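You operate a simulated robot arm through the tools that you are given. There is no shell and no other tool.

You are at the controls of a simulated robot arm. One attempt, no reset.

TASK
Send the torn mushroom through the hopper into the box marked TORN.
Fine: it lies in a wrong box; shut the open hopper floor first; at the end floor shut, hopper parked over the grey box.

The check looks at the end state, three seconds after you hand in, the way a careful person would. Anything else that was tipped, shoved, dropped, spilled or broken makes it a failure.

THE ROBOT
A 6-joint arm with a two-finger gripper, fixed in place. Base frame: the origin is on the floor under the middle of its stand, x ahead of it, y to its left, z up. Units: mm, degrees, N and s.
It reaches about 1298 mm from its shoulder. Its first joint turns from -149.0 to 149.0 degrees. Payload 1.57 kg.
Tool frame: the origin (TCP) lies between the finger pads and is the grasp point; the fingertips stand 21 mm ahead of it; z points along the fingers, y is the line along which they close. The gripper opens to 70 mm; its body begins 50 mm behind the TCP.
Orientation is that of the tool frame in the base frame, as a unit quaternion [x, y, z, w]. With the fingers straight down and closing along the base's y, the tool's x points along the base's -x, its y along +y and its z along -z.

THE INTERFACE
- The arm moves only by the tool jog_arm. Its argument "plan" is a list of rows, each a list of 3 entries, a list of its own where there are three numbers: the finger opening in mm, from 0 to 70, then the shift along the base's x, y, z in mm, then the turn, a rotation vector about the base's x, y, z in degrees. In form: [[gripper, [tx, ty, tz], [ax, ay, az]], ...]. A call has 1 to 20 rows; each row shifts and turns the commanded pose from where the row before left it. Each row takes 0.2 s and may step no farther than 50 mm and 8.6 degrees from the row before; otherwise, or with a gripper value out of range, the whole call is refused. A pose out of reach is approached as far as the arm can. The call stops where the force on the tool passes 70 N (or 10 N more than at its start, if that is more) or the arm is blocked; 0.2 s more then pass. Each finger travels about 103.7 mm/s and halts on what it meets, pressing with about 30 N; the grip force reading is that of the motor and also rises with nothing between the fingers. The clock runs only during rows and for 0.2 s after the last one: add rows that do not move to give the fingers time. It gives the time, the measured TCP pose, the force on the tool (base axes), the opening and the grip force at its end, in the units of the frame above (readings bear some noise), with the torque about the TCP (base axes, N m) and any sound that the robot's microphone picked up.
- Cameras (640 x 400 px; columns grow to the right, rows downward): "scene" is fixed at [50.6, 650.5, 1295.9]; the picture's right is [0.07, -1.00, 0.00], its down [-0.87, -0.06, -0.48] and it looks along [0.48, 0.03, -0.88] (base axes); focal length 349 px, centre (320, 200). "wrist" rides on the gripper at [79, 4, -81] in the tool frame; the picture's right is [-0.05, 1.00, 0.00], its down [-0.67, -0.04, -0.75] and it looks along [-0.74, -0.04, 0.67] (tool axes); focal length 256 px, centre (320, 200).
- capture(camera): a new picture of that camera. The clock stands still meanwhile.
- raise_lower(by): slides the trunk up (or, below 0, down) by that many mm; the arm rides with it, the base frame stays. It gives what a move gives, with no picture.
- measure_at(camera, pixels): for up to 12 pixels [column, row] of the newest picture of that camera ("zoom" is the newest enlarged one), the place [x, y, z] in the base frame of the surface seen there, good to about 3 mm. The clock stands still meanwhile.
- zoom(camera, box): a new picture of the part [left, top, right, bottom] of that camera's present view, enlarged. The clock stands still meanwhile.
- sign_off(): hands the job in; it is judged then, once.

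Open the gripper and draw the arm clear of the work before you hand the job in, unless the task says otherwise.

The tools are called after ">>>" by a JSON object that holds its "method" and its "body". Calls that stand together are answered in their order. jog_arm: Moves the arm, as the interface text tells. Its arguments: {"type":"object","properties":{"plan":{"type":"array","items":{"type":"array"}}},"required":["plan"]} The other tools are called the same way: raise_lower (by) moves the trunk up or down; capture (camera) takes a picture; measure_at (camera, pixels) gives the place of the surface under pixels of a picture; zoom (camera, box) takes an enlarged picture of a part of a camera's view; sign_off () hands the job in.

At the start:

```text
time_s: 0.0
ee_pos: [165.7, 538.5, 1021.8]
orientation: [0.001, 1.0, 0.0, -0.001]
ft_force: [-0.2, -0.3, -0.2]
moment: [-0.04, -0.01, -0.03]
finger_gap: 69.9
gripper_force: 0.1
trunk travel left (down, up): [-704.0, 266.0]
```

scene: 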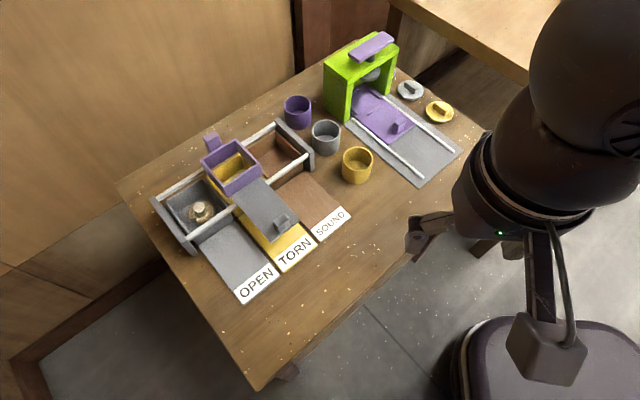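
wrist: 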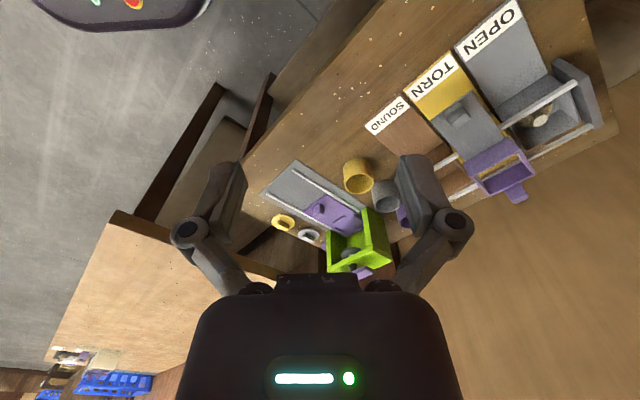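

The scene shows three boxes at about (150-310, 120-250) with a purple hopper on rails and a mushroom in the grey box around (200,212). I zoom in to look closer.

>>> {"method": "zoom", "body": {"camera": "scene", "box": [140, 110, 360, 310]}}

>>> {"method": "zoom", "body": {"camera": "wrist", "box": [360, 0, 640, 240]}}

```text
2.00 times, centred on (250, 210) of scene
```

zoom: 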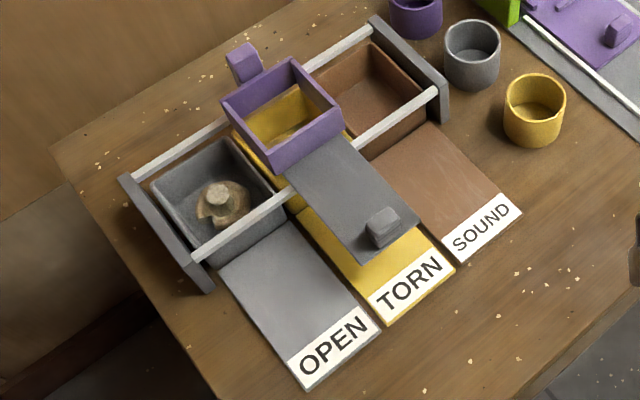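

```text
1.67 times, centred on (500, 120) of wrist
```

zoom: 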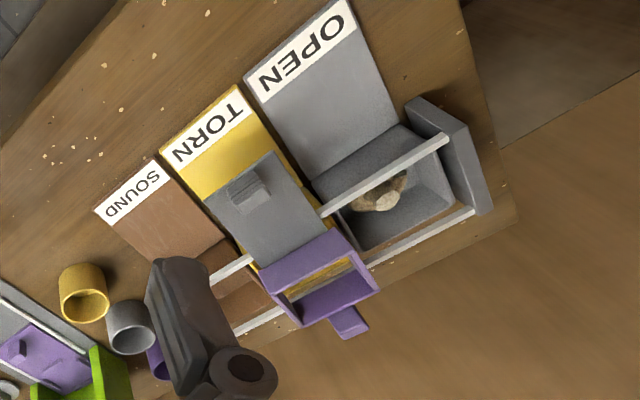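

The wrist zoom shows the hopper's grey floor plate pulled out toward the front with a knob on it. I'll zoom tighter on the hopper in the scene camera and measure.

>>> {"method": "zoom", "body": {"camera": "scene", "box": [180, 120, 310, 201]}}

>>> {"method": "zoom", "body": {"camera": "scene", "box": [145, 160, 255, 229]}}

>>> {"method": "zoom", "body": {"camera": "scene", "box": [140, 110, 360, 248]}}

```text
4.92 times, centred on (245, 160) of scene
```

zoom: 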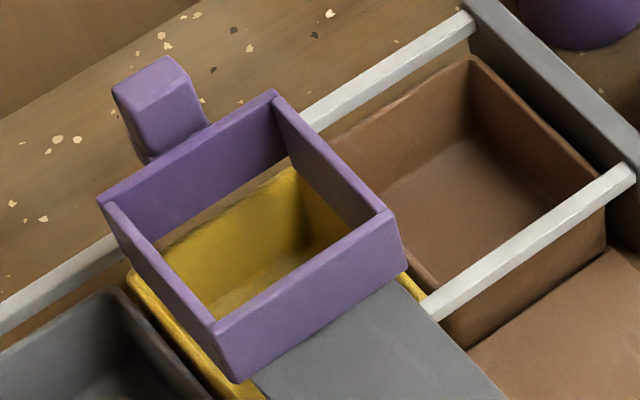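

```text
5.80 times, centred on (200, 194) of scene
```

zoom: 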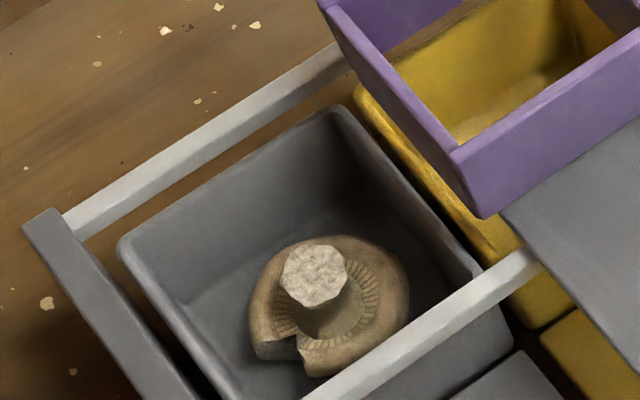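

```text
2.90 times, centred on (250, 179) of scene
```

zoom: 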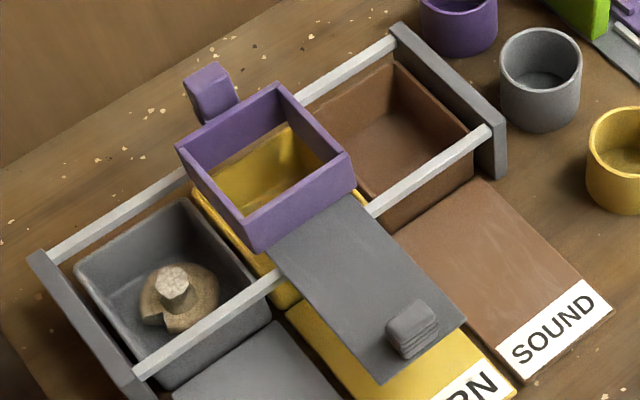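

The mushroom lies cap down with its stem up (zoom (172,285)), torn notch facing left-front. I measure hopper rim, handle, rails, knob, plate and mushroom in the newest zoom.

>>> {"method": "measure_at", "body": {"camera": "zoom", "pixels": [[181, 147], [280, 86], [346, 155], [246, 222], [205, 82], [233, 72], [225, 108], [172, 275], [172, 298], [150, 310], [205, 285], [185, 320]]}}

>>> {"method": "measure_at", "body": {"camera": "zoom", "pixels": [[405, 318], [425, 305], [410, 350], [390, 325], [432, 325], [275, 262], [340, 200], [464, 318], [380, 380], [360, 260], [140, 372], [485, 132]]}}

>>> {"method": "measure_at", "body": {"camera": "zoom", "pixels": [[55, 255], [390, 45], [260, 180], [400, 110], [180, 205], [78, 265], [265, 305], [170, 385], [130, 290], [210, 360], [40, 262], [135, 392]]}}

```text
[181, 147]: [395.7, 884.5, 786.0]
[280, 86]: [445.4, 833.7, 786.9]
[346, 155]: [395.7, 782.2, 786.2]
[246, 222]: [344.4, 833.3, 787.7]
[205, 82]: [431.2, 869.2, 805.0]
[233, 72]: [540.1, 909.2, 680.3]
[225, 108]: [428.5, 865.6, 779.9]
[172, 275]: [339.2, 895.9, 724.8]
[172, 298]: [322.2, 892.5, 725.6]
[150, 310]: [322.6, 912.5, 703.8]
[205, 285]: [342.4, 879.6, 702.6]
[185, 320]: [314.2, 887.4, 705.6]
```

```text
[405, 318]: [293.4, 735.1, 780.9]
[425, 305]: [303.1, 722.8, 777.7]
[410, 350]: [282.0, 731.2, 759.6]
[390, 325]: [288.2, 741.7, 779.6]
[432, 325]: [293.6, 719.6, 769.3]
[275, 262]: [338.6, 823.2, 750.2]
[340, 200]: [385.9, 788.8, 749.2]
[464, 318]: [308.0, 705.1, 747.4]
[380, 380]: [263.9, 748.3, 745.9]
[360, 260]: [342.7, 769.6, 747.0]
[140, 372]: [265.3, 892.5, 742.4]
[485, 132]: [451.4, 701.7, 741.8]
```

```text
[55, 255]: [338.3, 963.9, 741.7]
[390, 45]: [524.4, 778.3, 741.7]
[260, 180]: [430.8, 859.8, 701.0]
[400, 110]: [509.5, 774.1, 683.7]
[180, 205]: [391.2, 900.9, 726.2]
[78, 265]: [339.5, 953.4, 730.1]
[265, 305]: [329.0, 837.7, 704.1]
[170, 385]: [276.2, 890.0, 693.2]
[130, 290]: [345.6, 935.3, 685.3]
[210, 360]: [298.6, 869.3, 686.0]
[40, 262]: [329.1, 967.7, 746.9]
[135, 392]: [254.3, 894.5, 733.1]
```

The hopper (centre ≈ (395,833), rim z 787) already sits above the TORN box; its floor plate sticks out to the front with the knob near (293,731,780). I turn the gripper 45° so it closes along the rails and move to a vantage point above the knob.

>>> {"method": "jog_arm", "body": {"plan": [[70, [22.4, 33.2, -12], [0, 0, 7.5]], [70, [22.4, 33.2, -12], [0, 0, 7.5]], [70, [22.4, 33.2, -12], [0, 0, 7.5]], [70, [22.4, 33.2, -12], [0, 0, 7.5]], [70, [22.4, 33.2, -12], [0, 0, 7.5]], [70, [22.4, 33.2, -12], [0, 0, 7.5]], [70, [0, 0, 0], [0, 0, 0]]]}}

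>>> {"method": "capture", "body": {"camera": "wrist"}}

>>> {"method": "capture", "body": {"camera": "scene"}}

```text
time_s: 1.6
ee_pos: [300.0, 737.6, 1022.7]
orientation: [-0.384, 0.923, 0.0, 0.001]
ft_force: [0.4, 0.1, -0.5]
moment: [0.01, -0.02, 0.0]
finger_gap: 69.8
gripper_force: 0.1
out of reach, approached as far as the arm can: row 1, 2, 3, 4, 5, 6
trunk travel left (down, up): [-704.0, 266.0]
```

```text
taken
```

wrist: 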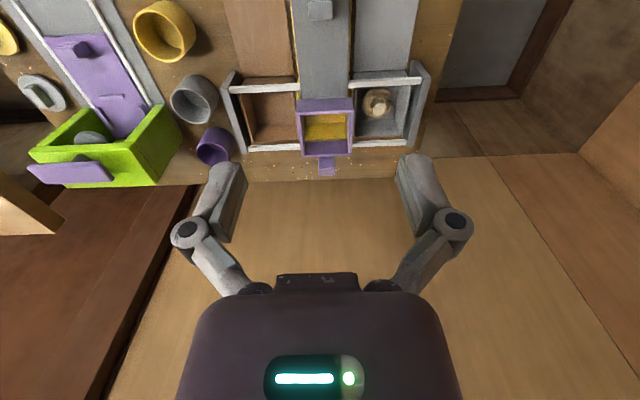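

```text
taken
```

scene: 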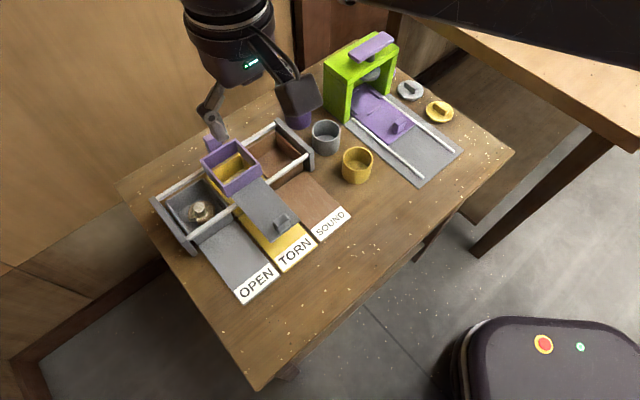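

The pose stayed at z 1022 (out of reach lower), so the arm needs the trunk lowered; nothing is beneath the gripper above z 781 here. I lower the trunk by 110 mm.

>>> {"method": "raise_lower", "body": {"by": -110}}

>>> {"method": "capture", "body": {"camera": "wrist"}}

>>> {"method": "capture", "body": {"camera": "scene"}}

```text
time_s: 3.0
ee_pos: [300.2, 738.5, 912.1]
orientation: [-0.383, 0.924, 0.0, -0.001]
ft_force: [0.0, -0.3, 0.6]
moment: [0.01, -0.02, 0.05]
finger_gap: 69.9
gripper_force: 0.2
trunk travel left (down, up): [-594.0, 376.0]
```

```text
taken
```

wrist: 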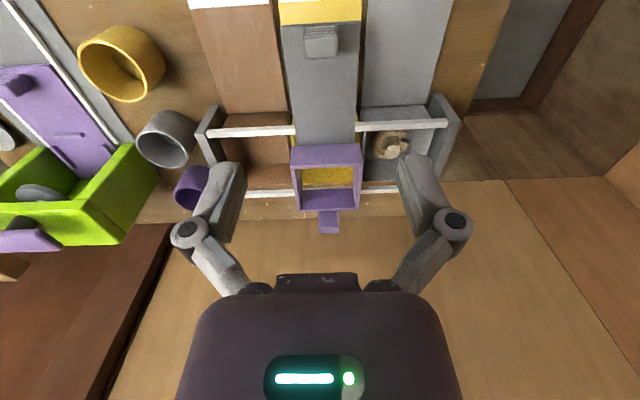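

```text
taken
```

scene: 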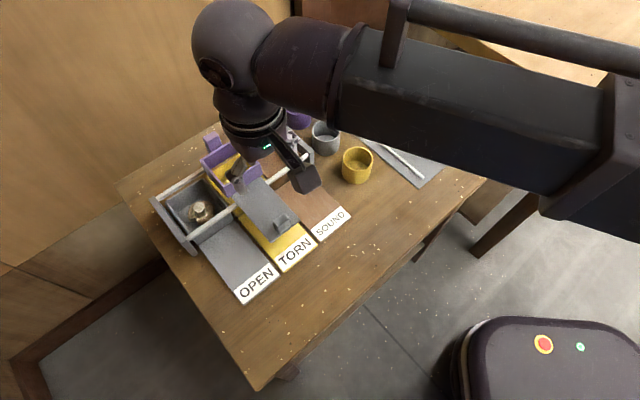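

The hopper sits at (325,175) in the wrist view with the knob at (320,40). I zoom in and measure details.

>>> {"method": "zoom", "body": {"camera": "wrist", "box": [260, 10, 480, 148]}}

>>> {"method": "zoom", "body": {"camera": "wrist", "box": [220, 100, 460, 250]}}

```text
2.90 times, centred on (370, 79) of wrist
```

zoom: 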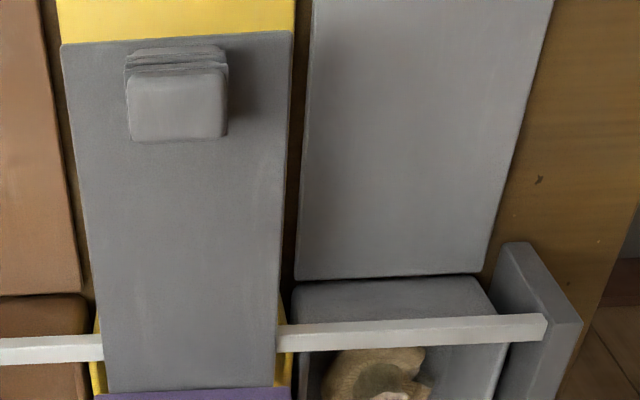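

```text
2.67 times, centred on (340, 175) of wrist
```

zoom: 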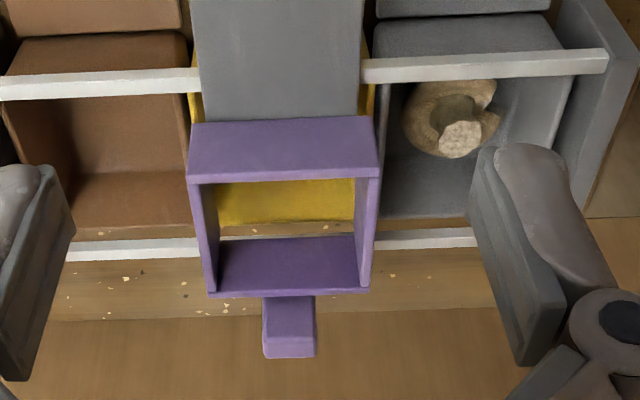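

I measure the hopper rim, handle, rails and mushroom in this zoom.

>>> {"method": "measure_at", "body": {"camera": "zoom", "pixels": [[192, 178], [368, 174], [210, 293], [365, 290], [220, 200], [270, 336], [308, 335], [290, 352], [270, 303], [310, 303], [461, 135], [461, 150]]}}

>>> {"method": "measure_at", "body": {"camera": "zoom", "pixels": [[445, 138], [480, 138], [415, 125], [493, 90], [450, 85], [420, 145], [560, 62], [420, 240], [285, 120], [280, 200], [205, 230], [590, 80]]}}

>>> {"method": "zoom", "body": {"camera": "wrist", "box": [280, 15, 360, 65]}}

```text
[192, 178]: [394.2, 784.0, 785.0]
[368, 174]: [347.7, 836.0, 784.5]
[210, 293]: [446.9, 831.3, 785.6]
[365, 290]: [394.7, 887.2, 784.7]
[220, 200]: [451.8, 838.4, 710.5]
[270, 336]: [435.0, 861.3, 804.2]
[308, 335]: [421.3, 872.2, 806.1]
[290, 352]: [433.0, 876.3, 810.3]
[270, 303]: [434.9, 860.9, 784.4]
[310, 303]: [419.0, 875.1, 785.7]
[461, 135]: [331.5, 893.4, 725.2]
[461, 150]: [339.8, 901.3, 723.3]
```

```text
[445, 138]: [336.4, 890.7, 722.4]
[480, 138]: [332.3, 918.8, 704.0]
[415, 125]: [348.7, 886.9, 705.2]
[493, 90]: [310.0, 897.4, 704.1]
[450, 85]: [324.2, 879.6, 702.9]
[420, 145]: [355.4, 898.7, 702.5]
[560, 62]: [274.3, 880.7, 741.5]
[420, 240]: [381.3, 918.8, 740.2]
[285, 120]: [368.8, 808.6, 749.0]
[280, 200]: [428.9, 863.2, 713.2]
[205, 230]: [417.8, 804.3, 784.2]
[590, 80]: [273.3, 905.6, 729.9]
```

```text
8.00 times, centred on (320, 40) of wrist
```

zoom: 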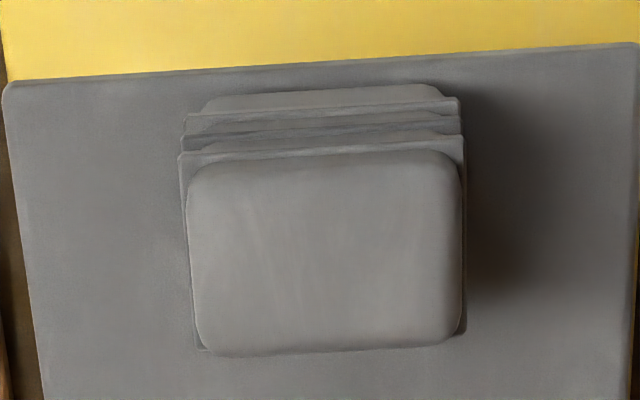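

>>> {"method": "measure_at", "body": {"camera": "zoom", "pixels": [[205, 170], [445, 165], [215, 335], [445, 330], [325, 250], [200, 110], [440, 95], [320, 70], [8, 90], [632, 60], [325, 130], [325, 380]]}}

```text
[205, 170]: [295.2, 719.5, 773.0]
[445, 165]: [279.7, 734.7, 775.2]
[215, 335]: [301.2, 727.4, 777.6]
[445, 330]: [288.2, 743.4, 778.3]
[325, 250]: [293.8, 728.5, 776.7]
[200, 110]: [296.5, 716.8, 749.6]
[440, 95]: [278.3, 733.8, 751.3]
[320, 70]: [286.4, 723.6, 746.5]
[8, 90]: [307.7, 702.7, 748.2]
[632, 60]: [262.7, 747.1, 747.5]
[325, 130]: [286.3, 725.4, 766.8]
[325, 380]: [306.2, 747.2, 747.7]
```

The knob is about 24 mm wide along the rails, centred near (291,731), top z 778, plate top z 748. I move over it and come down partway to check the commanded pose tracking.

>>> {"method": "jog_arm", "body": {"plan": [[56, [-4.5, -3.9, -20], [0, 0, 0]], [56, [-4.5, -3.9, -20], [0, 0, 0]], [56, [0, 0, 0], [0, 0, 0]]]}}

```text
time_s: 3.8
ee_pos: [291.2, 729.3, 912.1]
orientation: [-0.382, 0.924, 0.0, 0.0]
ft_force: [0.1, 0.4, -0.4]
moment: [0.01, 0.02, 0.0]
finger_gap: 56.2
gripper_force: 0.0
out of reach, approached as far as the arm can: row 1, 2
trunk travel left (down, up): [-594.0, 376.0]
```

The z shift again had no effect (arm at its lower limit at this trunk height). I test an upward move so I can then lower the trunk and have z margin in both directions.

>>> {"method": "jog_arm", "body": {"plan": [[56, [0, 0, 40], [0, 0, 0]], [56, [0, 0, 40], [0, 0, 0]], [56, [0, 0, 40], [0, 0, 0]], [56, [0, 0, 0], [0, 0, 0]]]}}

```text
time_s: 4.8
ee_pos: [292.4, 729.6, 912.5]
orientation: [-0.383, 0.924, 0.001, 0.0]
ft_force: [-0.6, -0.4, -0.3]
moment: [0.01, -0.01, -0.01]
finger_gap: 56.2
gripper_force: 0.1
out of reach, approached as far as the arm can: row 1, 2, 3
trunk travel left (down, up): [-594.0, 376.0]
```

The z did not change upward either; I test once more with a further small upward row to tell whether the arm has any z motion of its own.

>>> {"method": "jog_arm", "body": {"plan": [[56, [0, 0, 30], [0, 0, 0]], [56, [0, 0, 30], [0, 0, 0]], [56, [0, 0, 0], [0, 0, 0]]]}}

>>> {"method": "capture", "body": {"camera": "scene"}}

```text
time_s: 5.6
ee_pos: [291.0, 730.2, 911.7]
orientation: [-0.382, 0.924, 0.0, 0.001]
ft_force: [0.1, -0.1, 0.3]
moment: [-0.01, 0.03, -0.02]
finger_gap: 55.8
gripper_force: 0.1
out of reach, approached as far as the arm can: row 1, 2
trunk travel left (down, up): [-594.0, 376.0]
```

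```text
taken
```

scene: 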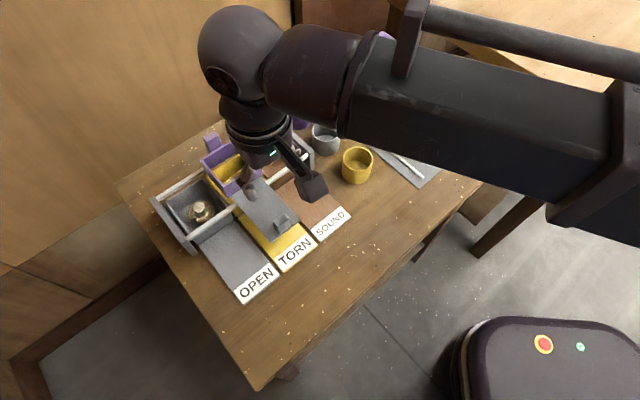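

The arm has no z motion of its own; height comes only from the trunk. Before lowering, I check the height of the forearm (pixels (420,80)–(340,130)) versus the tall objects under it.

>>> {"method": "measure_at", "body": {"camera": "scene", "pixels": [[420, 80], [500, 130], [345, 125], [440, 170], [530, 200], [387, 36], [313, 190], [250, 110], [270, 155], [357, 152], [600, 120], [300, 80]]}}

>>> {"method": "capture", "body": {"camera": "wrist"}}

```text
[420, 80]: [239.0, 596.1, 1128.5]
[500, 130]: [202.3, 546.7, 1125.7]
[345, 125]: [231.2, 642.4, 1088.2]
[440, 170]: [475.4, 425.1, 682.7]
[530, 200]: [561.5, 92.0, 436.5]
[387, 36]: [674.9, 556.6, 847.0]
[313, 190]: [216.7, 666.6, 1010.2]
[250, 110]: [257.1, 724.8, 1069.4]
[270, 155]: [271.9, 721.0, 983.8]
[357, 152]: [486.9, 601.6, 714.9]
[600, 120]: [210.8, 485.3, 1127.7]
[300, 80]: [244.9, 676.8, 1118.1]
```

```text
taken
```

wrist: 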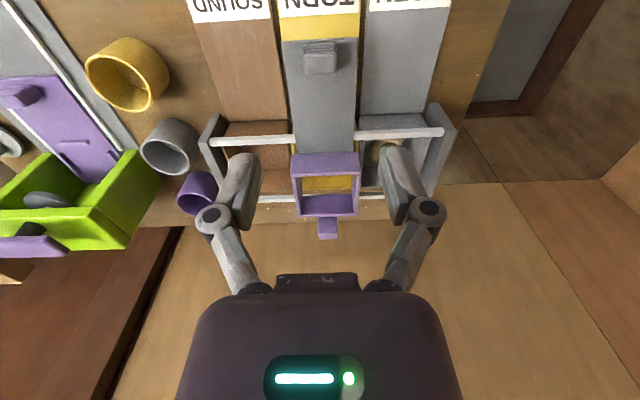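

The forearm runs near x≈200–240, well clear of the green gauge and cups. The TCP is right above the knob; I lower the trunk 100 mm and check alignment.

>>> {"method": "raise_lower", "body": {"by": -100}}

>>> {"method": "capture", "body": {"camera": "wrist"}}

```text
time_s: 7.0
ee_pos: [291.9, 730.1, 811.9]
orientation: [-0.382, 0.924, 0.0, 0.0]
ft_force: [0.0, 0.7, 0.2]
moment: [-0.01, -0.05, -0.01]
finger_gap: 56.4
gripper_force: 0.2
trunk travel left (down, up): [-494.0, 476.0]
```

```text
taken
```

wrist: 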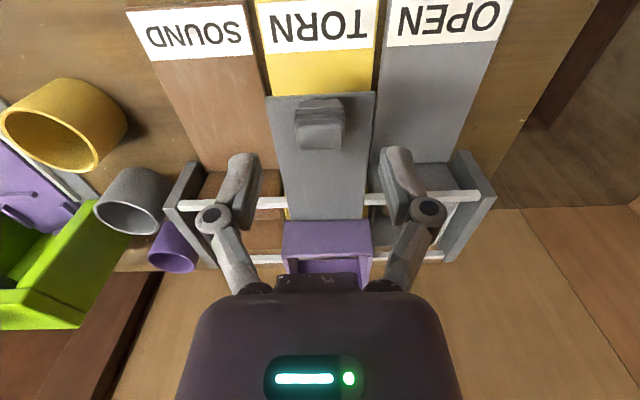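

The knob appears at (320,125), between the fingers; I measure it again here for alignment.

>>> {"method": "zoom", "body": {"camera": "wrist", "box": [272, 85, 368, 145]}}

>>> {"method": "measure_at", "body": {"camera": "wrist", "pixels": [[300, 123], [343, 122], [320, 122], [320, 145], [300, 145], [342, 145], [320, 110], [320, 104], [298, 105], [340, 103], [320, 135], [320, 155]]}}

```text
6.67 times, centred on (320, 115) of wrist
```

zoom: 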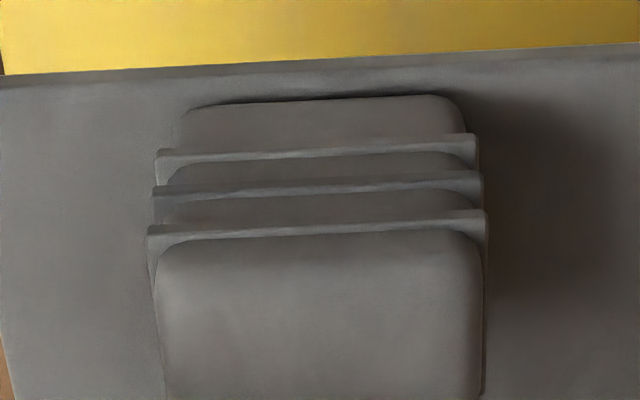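

```text
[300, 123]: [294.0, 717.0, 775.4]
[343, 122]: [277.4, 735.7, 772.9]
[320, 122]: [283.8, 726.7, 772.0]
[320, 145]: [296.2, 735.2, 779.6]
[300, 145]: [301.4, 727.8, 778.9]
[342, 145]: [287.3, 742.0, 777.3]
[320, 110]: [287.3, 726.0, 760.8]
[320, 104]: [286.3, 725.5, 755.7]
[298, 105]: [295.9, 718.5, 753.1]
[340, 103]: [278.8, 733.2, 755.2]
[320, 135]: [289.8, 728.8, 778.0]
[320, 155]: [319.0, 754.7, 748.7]
```

Knob centre ≈ (u,v aligned within 1–2 mm of TCP). I lower 37 mm so the fingertips are ~6 mm above the plate, then close on the knob.

>>> {"method": "raise_lower", "body": {"by": -37}}

>>> {"method": "jog_arm", "body": {"plan": [[40, [0, 0, 0], [0, 0, 0]], [28, [0, 0, 0], [0, 0, 0]], [10, [0, 0, 0], [0, 0, 0]], [10, [0, 0, 0], [0, 0, 0]]]}}

>>> {"method": "capture", "body": {"camera": "wrist"}}

```text
time_s: 7.8
ee_pos: [291.5, 730.3, 775.8]
orientation: [-0.383, 0.924, 0.0, 0.0]
ft_force: [0.1, -0.2, 0.1]
moment: [0.02, -0.01, -0.02]
finger_gap: 56.2
gripper_force: 0.0
trunk travel left (down, up): [-457.0, 513.0]
```

```text
time_s: 8.8
ee_pos: [291.1, 730.4, 774.8]
orientation: [-0.383, 0.924, 0.0, -0.001]
ft_force: [0.0, 0.6, 1.7]
moment: [-0.03, 0.04, -0.03]
finger_gap: 25.6
gripper_force: 31.4
trunk travel left (down, up): [-457.0, 513.0]
```

```text
taken
```

wrist: 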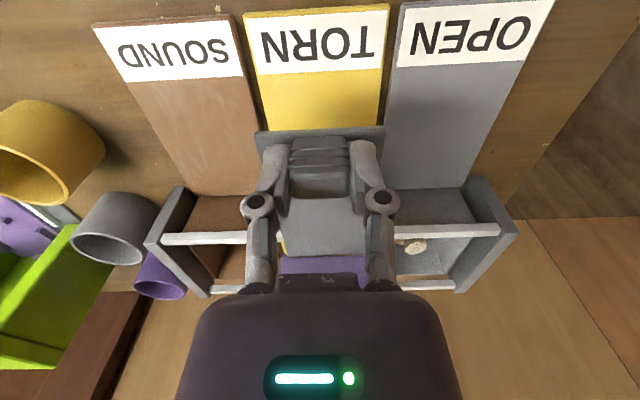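

The knob is gripped at 25.6 mm. I push the floor plate in along +v (diagonal +x,+y), 50 mm first, watching the force.

>>> {"method": "jog_arm", "body": {"plan": [[10, [7.07, 7.07, 0], [0, 0, 0]], [10, [7.07, 7.07, 0], [0, 0, 0]], [10, [7.07, 7.07, 0], [0, 0, 0]], [10, [7.07, 7.07, 0], [0, 0, 0]], [10, [7.07, 7.07, 0], [0, 0, 0]]]}}

>>> {"method": "capture", "body": {"camera": "wrist"}}

>>> {"method": "capture", "body": {"camera": "scene"}}

```text
time_s: 10.0
ee_pos: [327.0, 765.4, 775.7]
orientation: [-0.383, 0.924, 0.0, 0.0]
ft_force: [-0.3, 0.9, 1.2]
moment: [-0.18, 0.3, -0.03]
finger_gap: 25.8
gripper_force: 32.2
trunk travel left (down, up): [-457.0, 513.0]
```

```text
taken
```

wrist: 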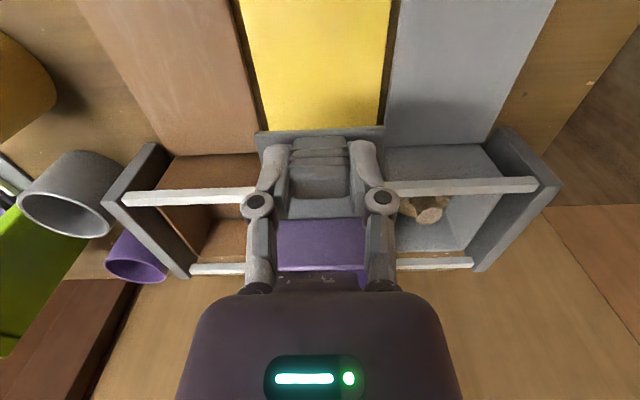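

```text
taken
```

scene: 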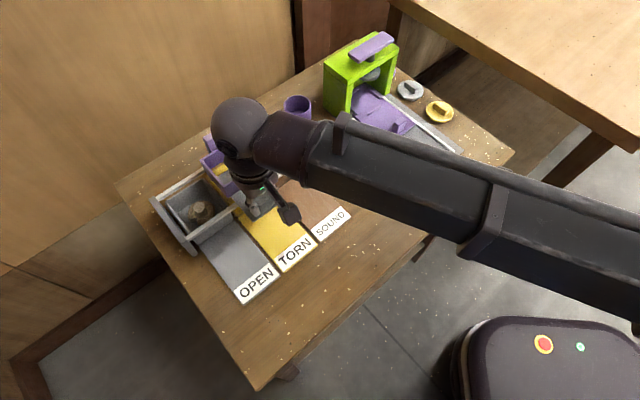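

The plate slid freely (force ~1 N, about 50 mm). I continue in smaller 5 mm steps until it meets its stop.

>>> {"method": "jog_arm", "body": {"plan": [[10, [3.54, 3.54, 0], [0, 0, 0]], [10, [3.54, 3.54, 0], [0, 0, 0]], [10, [3.54, 3.54, 0], [0, 0, 0]]]}}

>>> {"method": "zoom", "body": {"camera": "scene", "box": [180, 120, 320, 208]}}

```text
time_s: 10.8
ee_pos: [338.1, 776.8, 773.7]
orientation: [-0.383, 0.924, 0.0, 0.0]
ft_force: [0.5, 0.0, 1.5]
moment: [-0.19, 0.15, -0.04]
finger_gap: 25.4
gripper_force: 32.2
trunk travel left (down, up): [-457.0, 513.0]
```

```text
4.55 times, centred on (250, 164) of scene
```

zoom: 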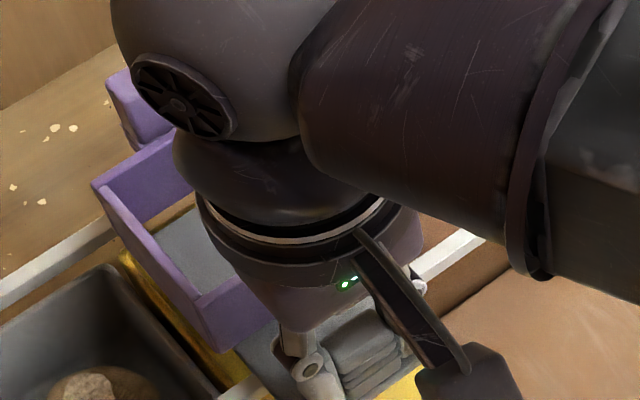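

The floor plate is now visible inside the hopper, nearly at the back wall. I continue in 3 mm steps.

>>> {"method": "jog_arm", "body": {"plan": [[10, [2.12, 2.12, 0], [0, 0, 0]], [10, [2.12, 2.12, 0], [0, 0, 0]]]}}

>>> {"method": "zoom", "body": {"camera": "scene", "box": [180, 120, 320, 208]}}

```text
time_s: 11.4
ee_pos: [341.2, 780.5, 775.4]
orientation: [-0.383, 0.924, 0.0, 0.0]
ft_force: [0.0, -0.7, -0.3]
moment: [-0.1, 0.05, 0.0]
finger_gap: 25.4
gripper_force: 31.7
trunk travel left (down, up): [-457.0, 513.0]
```

```text
4.55 times, centred on (250, 164) of scene
```

zoom: 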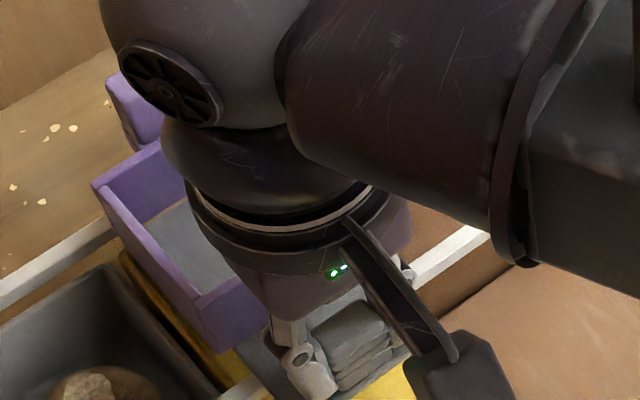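

No resistance yet (actual position follows). I continue another few 3 mm steps toward the stop.

>>> {"method": "jog_arm", "body": {"plan": [[10, [2.12, 2.12, 0], [0, 0, 0]], [10, [2.12, 2.12, 0], [0, 0, 0]]]}}

>>> {"method": "zoom", "body": {"camera": "scene", "box": [180, 120, 320, 208]}}

```text
time_s: 12.0
ee_pos: [344.1, 782.7, 776.0]
orientation: [-0.384, 0.923, -0.001, -0.002]
ft_force: [-19.2, -19.6, -11.2]
moment: [-0.39, 0.4, -0.05]
finger_gap: 25.9
gripper_force: 32.0
trunk travel left (down, up): [-457.0, 513.0]
```

```text
4.55 times, centred on (250, 164) of scene
```

zoom: 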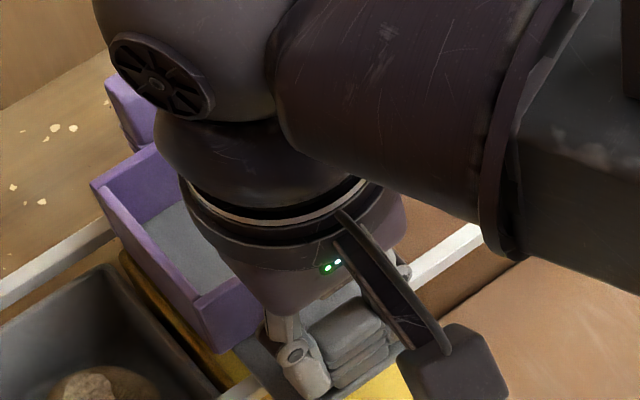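

The force rose to ~27 N opposing: the plate is at its stop (v≈797). I relax the command by 2 mm, then open the fingers to release the knob.

>>> {"method": "jog_arm", "body": {"plan": [[10, [-1.4, -1.4, 0], [0, 0, 0]], [10, [0, 0, 0], [0, 0, 0]], [30, [0, 0, 0], [0, 0, 0]], [45, [0, 0, 0], [0, 0, 0]], [45, [0, 0, 0], [0, 0, 0]]]}}

>>> {"method": "capture", "body": {"camera": "wrist"}}

```text
time_s: 13.2
ee_pos: [344.4, 782.5, 775.5]
orientation: [-0.382, 0.924, 0.001, 0.0]
ft_force: [0.2, -0.3, 0.3]
moment: [-0.02, -0.06, 0.02]
finger_gap: 45.1
gripper_force: 0.0
trunk travel left (down, up): [-457.0, 513.0]
```

```text
taken
```

wrist: 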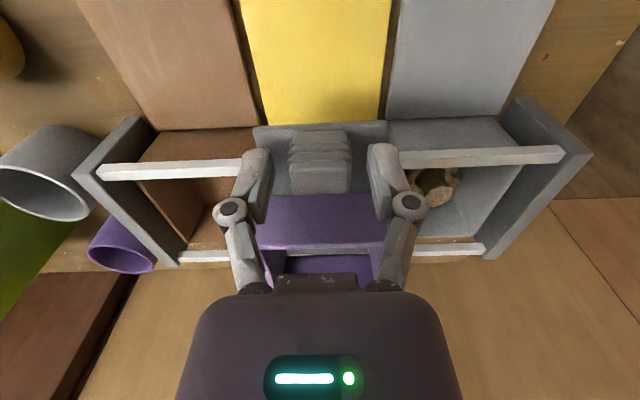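

The knob is released with fingers clear on both sides. I raise the trunk 110 mm and look at the result.

>>> {"method": "raise_lower", "body": {"by": 110}}

>>> {"method": "capture", "body": {"camera": "wrist"}}

>>> {"method": "zoom", "body": {"camera": "wrist", "box": [220, 60, 460, 210]}}

```text
time_s: 14.6
ee_pos: [344.5, 782.9, 885.2]
orientation: [-0.382, 0.924, 0.0, 0.0]
ft_force: [0.0, -0.2, 0.6]
moment: [-0.01, 0.03, -0.01]
finger_gap: 45.0
gripper_force: 0.0
trunk travel left (down, up): [-567.0, 403.0]
```

```text
taken
```

wrist: 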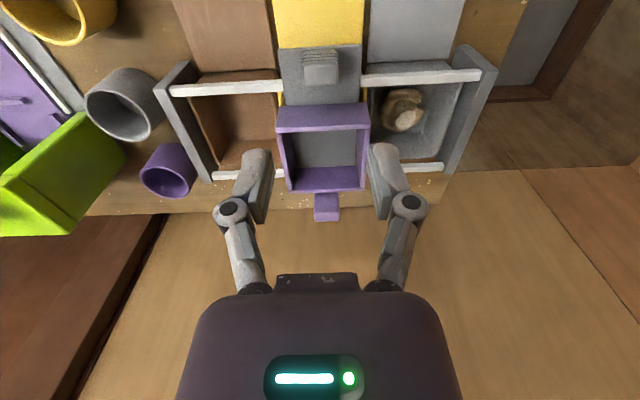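

```text
2.67 times, centred on (340, 135) of wrist
```

zoom: 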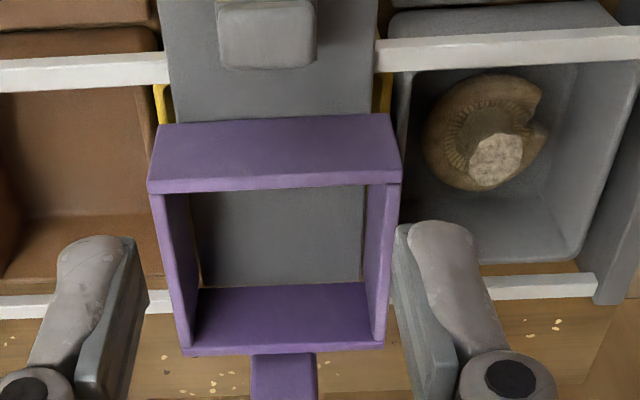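

The hopper floor now fills the opening, so it is shut. I measure the mushroom's stem and cap at zoom (497,158) and around.

>>> {"method": "measure_at", "body": {"camera": "zoom", "pixels": [[497, 158], [475, 160], [518, 158], [497, 138], [497, 180], [430, 135], [545, 130], [480, 78], [465, 188], [540, 95], [490, 220], [560, 200]]}}

>>> {"method": "measure_at", "body": {"camera": "zoom", "pixels": [[405, 100], [590, 240], [480, 250], [500, 50], [540, 285], [620, 260], [405, 60], [200, 170], [370, 170], [190, 345], [375, 342], [280, 230]]}}

```text
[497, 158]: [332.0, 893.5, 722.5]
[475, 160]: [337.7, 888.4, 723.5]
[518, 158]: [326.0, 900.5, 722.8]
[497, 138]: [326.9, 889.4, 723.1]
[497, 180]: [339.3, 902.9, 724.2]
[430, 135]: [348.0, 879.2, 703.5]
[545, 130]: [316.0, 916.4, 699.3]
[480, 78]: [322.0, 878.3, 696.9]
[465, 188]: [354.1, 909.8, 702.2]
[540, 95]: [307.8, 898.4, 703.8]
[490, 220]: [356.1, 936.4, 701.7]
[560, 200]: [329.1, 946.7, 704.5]
```

```text
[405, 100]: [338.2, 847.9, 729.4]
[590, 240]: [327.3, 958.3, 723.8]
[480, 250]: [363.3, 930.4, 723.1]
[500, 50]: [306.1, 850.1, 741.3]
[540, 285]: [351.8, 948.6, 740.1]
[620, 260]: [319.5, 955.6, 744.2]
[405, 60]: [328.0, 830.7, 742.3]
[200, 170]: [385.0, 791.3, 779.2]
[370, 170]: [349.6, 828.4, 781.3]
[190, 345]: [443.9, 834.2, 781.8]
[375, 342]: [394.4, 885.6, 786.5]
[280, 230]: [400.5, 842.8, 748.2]
```

Stem top centre ≈ (332.3, 895.5, 723), about 18 mm thick, cap rim z ≈ 704. I move the gripper above it at safe height with the opening at 40 mm and check.

>>> {"method": "jog_arm", "body": {"plan": [[40, [-4.1, 37.5, 0], [0, 0, 0]], [40, [-4.1, 37.5, 0], [0, 0, 0]], [40, [-4.0, 37.5, 0], [0, 0, 0]], [40, [0, 0, 0], [0, 0, 0]]]}}

>>> {"method": "capture", "body": {"camera": "wrist"}}

>>> {"method": "capture", "body": {"camera": "scene"}}

```text
time_s: 15.6
ee_pos: [331.9, 895.8, 885.4]
orientation: [-0.383, 0.924, -0.001, 0.0]
ft_force: [-0.3, -0.1, -0.7]
moment: [-0.01, 0.02, -0.01]
finger_gap: 39.9
gripper_force: 0.1
trunk travel left (down, up): [-567.0, 403.0]
```

```text
taken
```

wrist: 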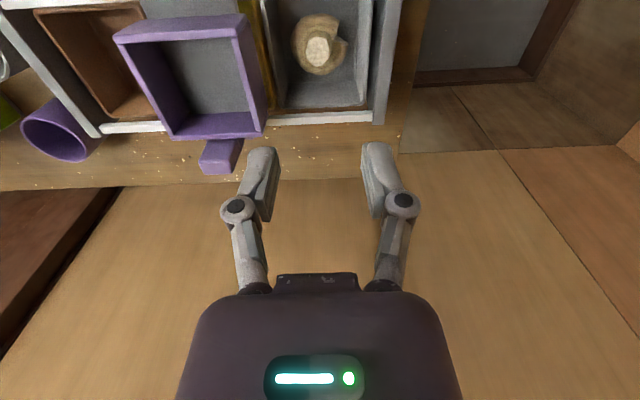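

```text
taken
```

scene: 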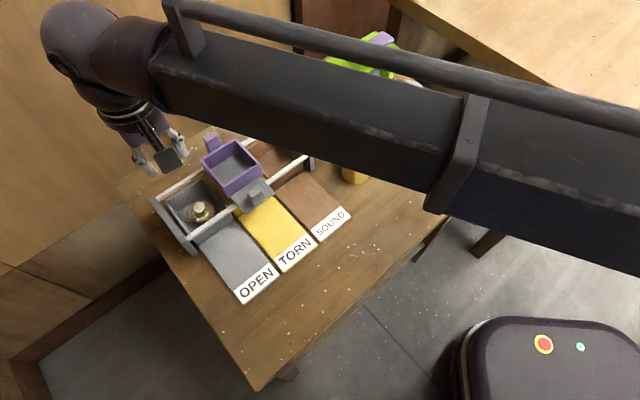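

The stem appears at (317,50) in the wrist view. I measure it once more from this angle to fix the alignment.

>>> {"method": "zoom", "body": {"camera": "wrist", "box": [256, 5, 384, 85]}}

>>> {"method": "measure_at", "body": {"camera": "zoom", "pixels": [[305, 230], [260, 230], [350, 230], [305, 170], [305, 295], [185, 200], [450, 230], [330, 350], [270, 80], [60, 200], [540, 440], [60, 380]]}}

```text
5.00 times, centred on (320, 45) of wrist
```

zoom: 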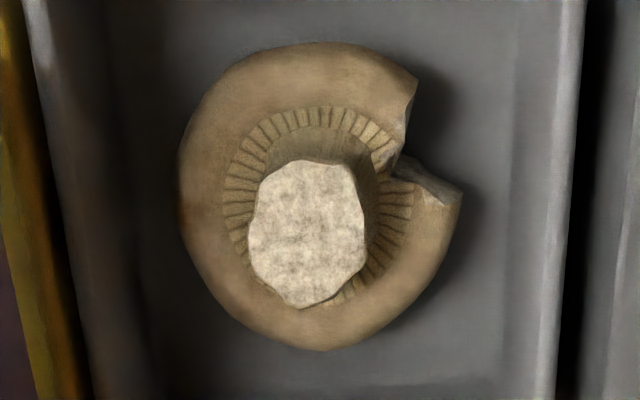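

```text
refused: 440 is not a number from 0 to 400
```

I repeat the measurement with valid pixels.

>>> {"method": "measure_at", "body": {"camera": "zoom", "pixels": [[307, 232], [256, 232], [358, 232], [307, 170], [307, 295], [188, 200], [450, 230], [330, 345], [300, 50], [60, 200], [550, 300], [125, 350]]}}

```text
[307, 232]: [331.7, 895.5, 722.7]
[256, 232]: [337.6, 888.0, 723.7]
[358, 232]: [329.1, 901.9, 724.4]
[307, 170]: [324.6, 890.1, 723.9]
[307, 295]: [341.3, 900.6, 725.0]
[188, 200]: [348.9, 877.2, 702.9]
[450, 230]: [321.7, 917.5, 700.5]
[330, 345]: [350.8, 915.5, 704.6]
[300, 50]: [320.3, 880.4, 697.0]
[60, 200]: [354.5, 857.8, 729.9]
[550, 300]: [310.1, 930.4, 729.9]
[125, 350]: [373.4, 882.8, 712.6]
```

Stem centre ≈ (333,895), about 17 mm wide along u; the TCP is within 1 mm. I nudge it and lower the trunk 120 mm first.

>>> {"method": "jog_arm", "body": {"plan": [[38, [0.7, -0.6, 0], [0, 0, 0]], [38, [0, 0, 0], [0, 0, 0]]]}}

>>> {"method": "raise_lower", "body": {"by": -120}}

>>> {"method": "capture", "body": {"camera": "wrist"}}

>>> {"method": "capture", "body": {"camera": "scene"}}

```text
time_s: 16.2
ee_pos: [332.6, 894.7, 884.5]
orientation: [-0.383, 0.924, 0.0, 0.0]
ft_force: [0.1, -0.9, 0.7]
moment: [0.01, 0.02, 0.03]
finger_gap: 37.9
gripper_force: 0.2
trunk travel left (down, up): [-567.0, 403.0]
```

```text
time_s: 17.7
ee_pos: [332.8, 894.9, 765.2]
orientation: [-0.383, 0.924, 0.0, 0.001]
ft_force: [-0.4, -0.4, -0.6]
moment: [-0.01, 0.02, 0.02]
finger_gap: 38.3
gripper_force: 0.0
trunk travel left (down, up): [-447.0, 523.0]
```

```text
taken
```

wrist: 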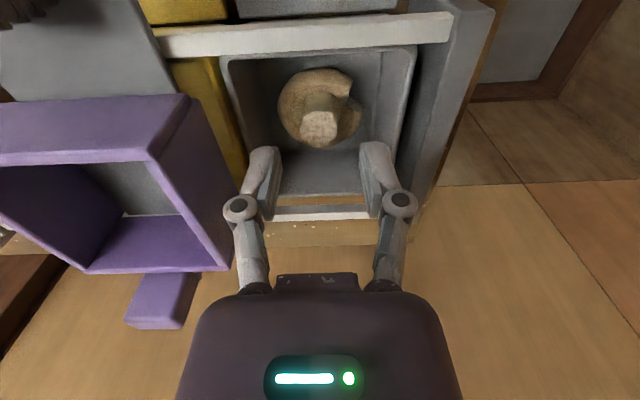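

```text
taken
```

scene: 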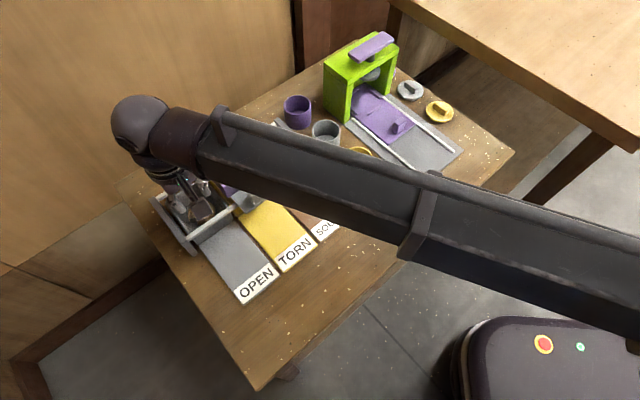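

The stem is centred between the fingers at (320,120). Before the last descent I check the forearm's height near the hopper.

>>> {"method": "measure_at", "body": {"camera": "scene", "pixels": [[140, 115], [185, 140], [230, 140], [250, 170], [300, 160], [300, 205], [400, 210], [380, 240], [160, 180], [200, 165], [200, 210], [220, 185]]}}

>>> {"method": "zoom", "body": {"camera": "scene", "box": [120, 120, 280, 220]}}

```text
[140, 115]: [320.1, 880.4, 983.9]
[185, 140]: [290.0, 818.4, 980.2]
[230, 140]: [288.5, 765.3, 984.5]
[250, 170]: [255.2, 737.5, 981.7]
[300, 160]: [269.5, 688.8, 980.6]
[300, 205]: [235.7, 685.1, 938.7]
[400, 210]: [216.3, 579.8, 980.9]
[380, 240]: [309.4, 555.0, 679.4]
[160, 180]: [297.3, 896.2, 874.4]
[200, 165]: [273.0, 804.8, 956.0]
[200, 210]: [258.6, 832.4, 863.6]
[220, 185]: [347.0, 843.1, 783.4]
```

```text
4.00 times, centred on (200, 170) of scene
```

zoom: 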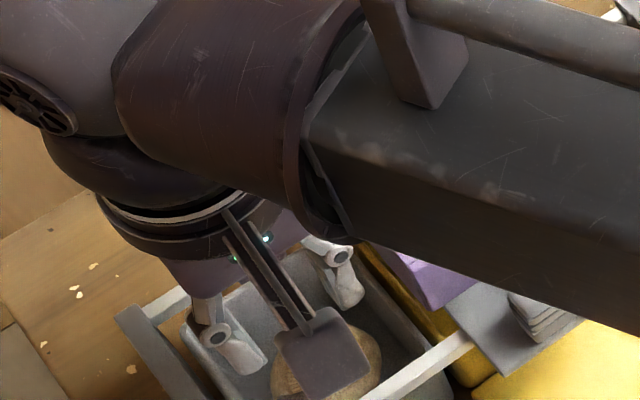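

The forearm underside stays around 880 now, so after another 37 mm it still clears the handle (810). I lower 37 mm to put fingertips just above the cap rim.

>>> {"method": "raise_lower", "body": {"by": -37}}

>>> {"method": "capture", "body": {"camera": "wrist"}}

```text
time_s: 18.5
ee_pos: [332.2, 894.6, 729.0]
orientation: [-0.383, 0.924, 0.0, 0.0]
ft_force: [0.9, 0.3, 0.9]
moment: [0.01, 0.0, -0.01]
finger_gap: 38.0
gripper_force: 0.1
trunk travel left (down, up): [-410.0, 560.0]
```

```text
taken
```

wrist: 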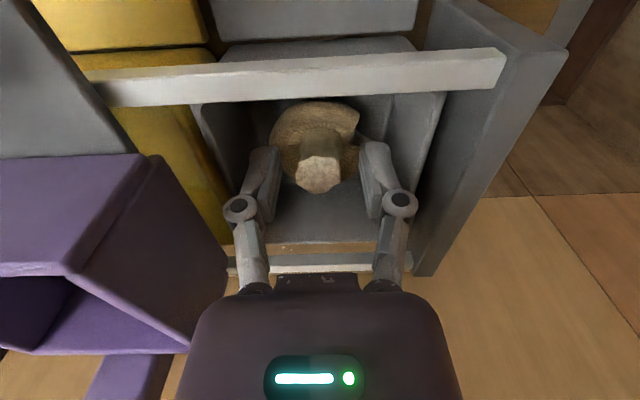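

The stem stands between the fingers at (320,165). I close the fingers on it.

>>> {"method": "jog_arm", "body": {"plan": [[26, [0, 0, 0], [0, 0, 0]], [18, [0, 0, 0], [0, 0, 0]], [10, [0, 0, 0], [0, 0, 0]], [10, [0, 0, 0], [0, 0, 0]]]}}

>>> {"method": "capture", "body": {"camera": "wrist"}}

```text
time_s: 19.5
ee_pos: [333.4, 893.9, 727.8]
orientation: [-0.382, 0.924, 0.0, 0.0]
ft_force: [-0.2, -0.4, 0.3]
moment: [0.01, 0.0, -0.01]
finger_gap: 19.4
gripper_force: 12.1
trunk travel left (down, up): [-410.0, 560.0]
```

```text
taken
```

wrist: 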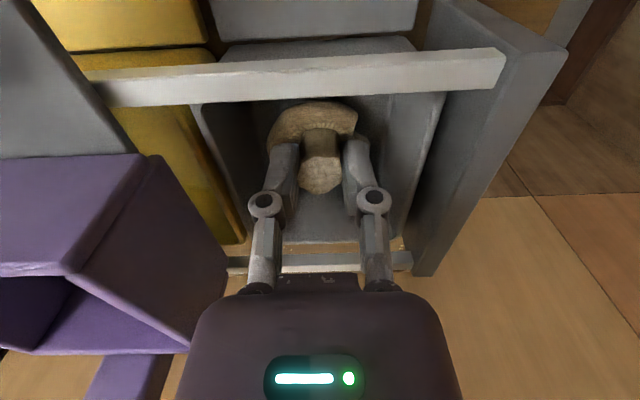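

The fingers halted at 19.4 mm on the stem. I hold for a moment so the grip builds up and check.

>>> {"method": "jog_arm", "body": {"plan": [[6, [0, 0, 0], [0, 0, 0]], [6, [0, 0, 0], [0, 0, 0]]]}}

```text
time_s: 20.1
ee_pos: [332.8, 895.1, 728.9]
orientation: [-0.383, 0.924, 0.0, 0.0]
ft_force: [0.4, -0.6, 0.4]
moment: [0.06, -0.04, -0.02]
finger_gap: 19.6
gripper_force: 12.5
trunk travel left (down, up): [-410.0, 560.0]
```

Grip is steady at 19.6 mm, 12.5 N. I lift 40 mm and check that the mushroom comes along.

>>> {"method": "raise_lower", "body": {"by": 40}}

>>> {"method": "capture", "body": {"camera": "wrist"}}

```text
time_s: 20.9
ee_pos: [331.9, 894.6, 768.7]
orientation: [-0.382, 0.924, 0.001, 0.0]
ft_force: [-0.9, -0.5, 0.5]
moment: [0.01, 0.0, -0.02]
finger_gap: 19.7
gripper_force: 11.8
trunk travel left (down, up): [-450.0, 520.0]
```

```text
taken
```

wrist: 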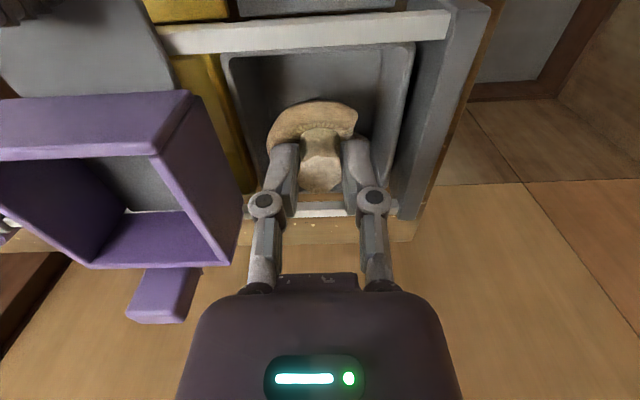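

The mushroom hangs firmly in the fingers. I raise 95 mm so the cap (≈44 mm below TCP) clears the hopper rim at 787.

>>> {"method": "raise_lower", "body": {"by": 95}}

>>> {"method": "capture", "body": {"camera": "wrist"}}

```text
time_s: 22.2
ee_pos: [333.3, 894.3, 862.7]
orientation: [-0.383, 0.924, 0.0, 0.0]
ft_force: [-0.5, -0.7, 0.2]
moment: [-0.04, 0.02, 0.04]
finger_gap: 19.5
gripper_force: 12.3
trunk travel left (down, up): [-545.0, 425.0]
```

```text
taken
```

wrist: 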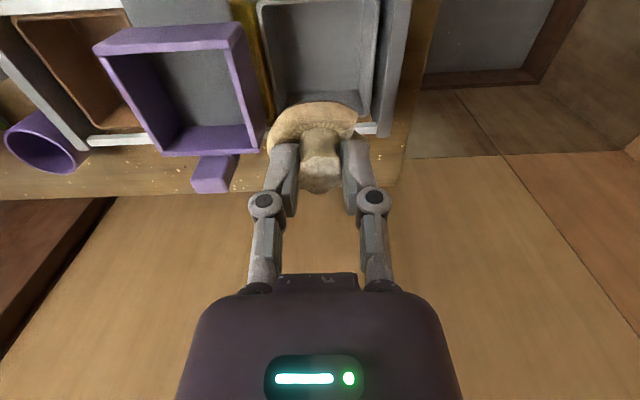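

Still held. I measure the hopper rim and the hanging cap in this view to compute the placement.

>>> {"method": "zoom", "body": {"camera": "wrist", "box": [80, 10, 400, 210]}}

>>> {"method": "measure_at", "body": {"camera": "wrist", "pixels": [[98, 48], [239, 28], [261, 149], [168, 154], [106, 53], [230, 35], [250, 127], [180, 130], [271, 140], [355, 115], [310, 103], [320, 140]]}}

```text
2.00 times, centred on (240, 110) of wrist
```

zoom: 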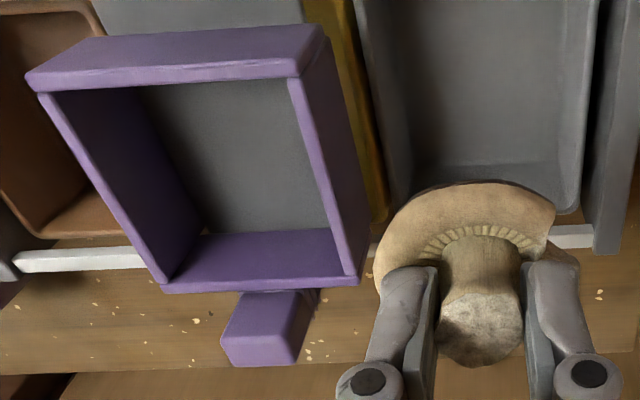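

```text
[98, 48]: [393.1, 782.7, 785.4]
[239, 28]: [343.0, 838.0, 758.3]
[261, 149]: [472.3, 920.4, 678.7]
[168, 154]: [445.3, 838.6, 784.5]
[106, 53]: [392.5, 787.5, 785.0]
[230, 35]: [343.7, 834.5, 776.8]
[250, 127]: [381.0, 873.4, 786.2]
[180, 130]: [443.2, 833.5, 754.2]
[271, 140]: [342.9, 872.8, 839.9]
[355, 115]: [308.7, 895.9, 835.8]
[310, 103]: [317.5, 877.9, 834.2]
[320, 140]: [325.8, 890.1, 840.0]
```

I measure the rim mid-points of the hopper walls in the zoom.

>>> {"method": "measure_at", "body": {"camera": "zoom", "pixels": [[165, 73], [165, 78], [258, 283], [258, 288], [103, 185], [98, 180], [322, 180], [328, 180], [38, 85], [296, 67], [165, 284], [352, 277]]}}

```text
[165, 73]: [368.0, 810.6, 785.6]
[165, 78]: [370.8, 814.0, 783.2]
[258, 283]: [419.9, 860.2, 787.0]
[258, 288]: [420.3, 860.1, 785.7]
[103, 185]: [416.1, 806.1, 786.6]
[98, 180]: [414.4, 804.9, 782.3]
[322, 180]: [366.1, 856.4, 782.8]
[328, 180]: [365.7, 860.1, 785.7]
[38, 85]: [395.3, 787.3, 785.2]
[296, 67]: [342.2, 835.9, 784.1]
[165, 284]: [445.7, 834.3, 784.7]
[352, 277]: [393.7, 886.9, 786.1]
```

Hopper centre ≈ (395,835). I move the mushroom over it at this height (cap bottom ≈ 818, above the rim).

>>> {"method": "jog_arm", "body": {"plan": [[6, [12.4, -12.3, 0], [0, 0, 0]], [6, [12.4, -12.3, 0], [0, 0, 0]], [6, [12.4, -12.3, 0], [0, 0, 0]], [6, [12.4, -12.3, 0], [0, 0, 0]], [6, [12.1, -12.1, 0], [0, 0, 0]], [6, [0, 0, 0], [0, 0, 0]]]}}

>>> {"method": "capture", "body": {"camera": "wrist"}}

>>> {"method": "zoom", "body": {"camera": "scene", "box": [140, 80, 300, 180]}}

```text
time_s: 23.6
ee_pos: [394.5, 832.7, 864.3]
orientation: [-0.383, 0.924, 0.0, 0.0]
ft_force: [-0.3, -0.4, 0.0]
moment: [0.0, 0.01, 0.0]
finger_gap: 19.6
gripper_force: 12.2
trunk travel left (down, up): [-545.0, 425.0]
```

```text
taken
```

wrist: 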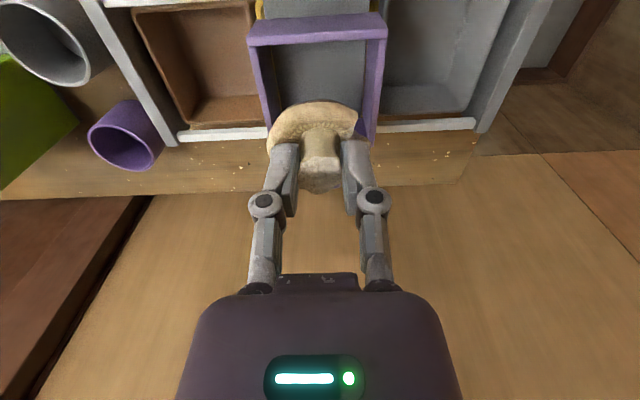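

```text
4.00 times, centred on (220, 130) of scene
```

zoom: 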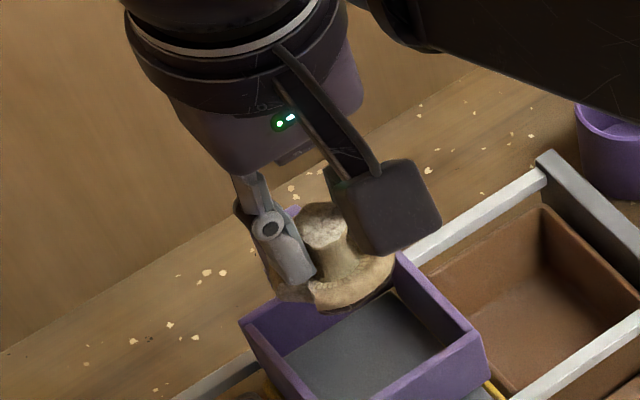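

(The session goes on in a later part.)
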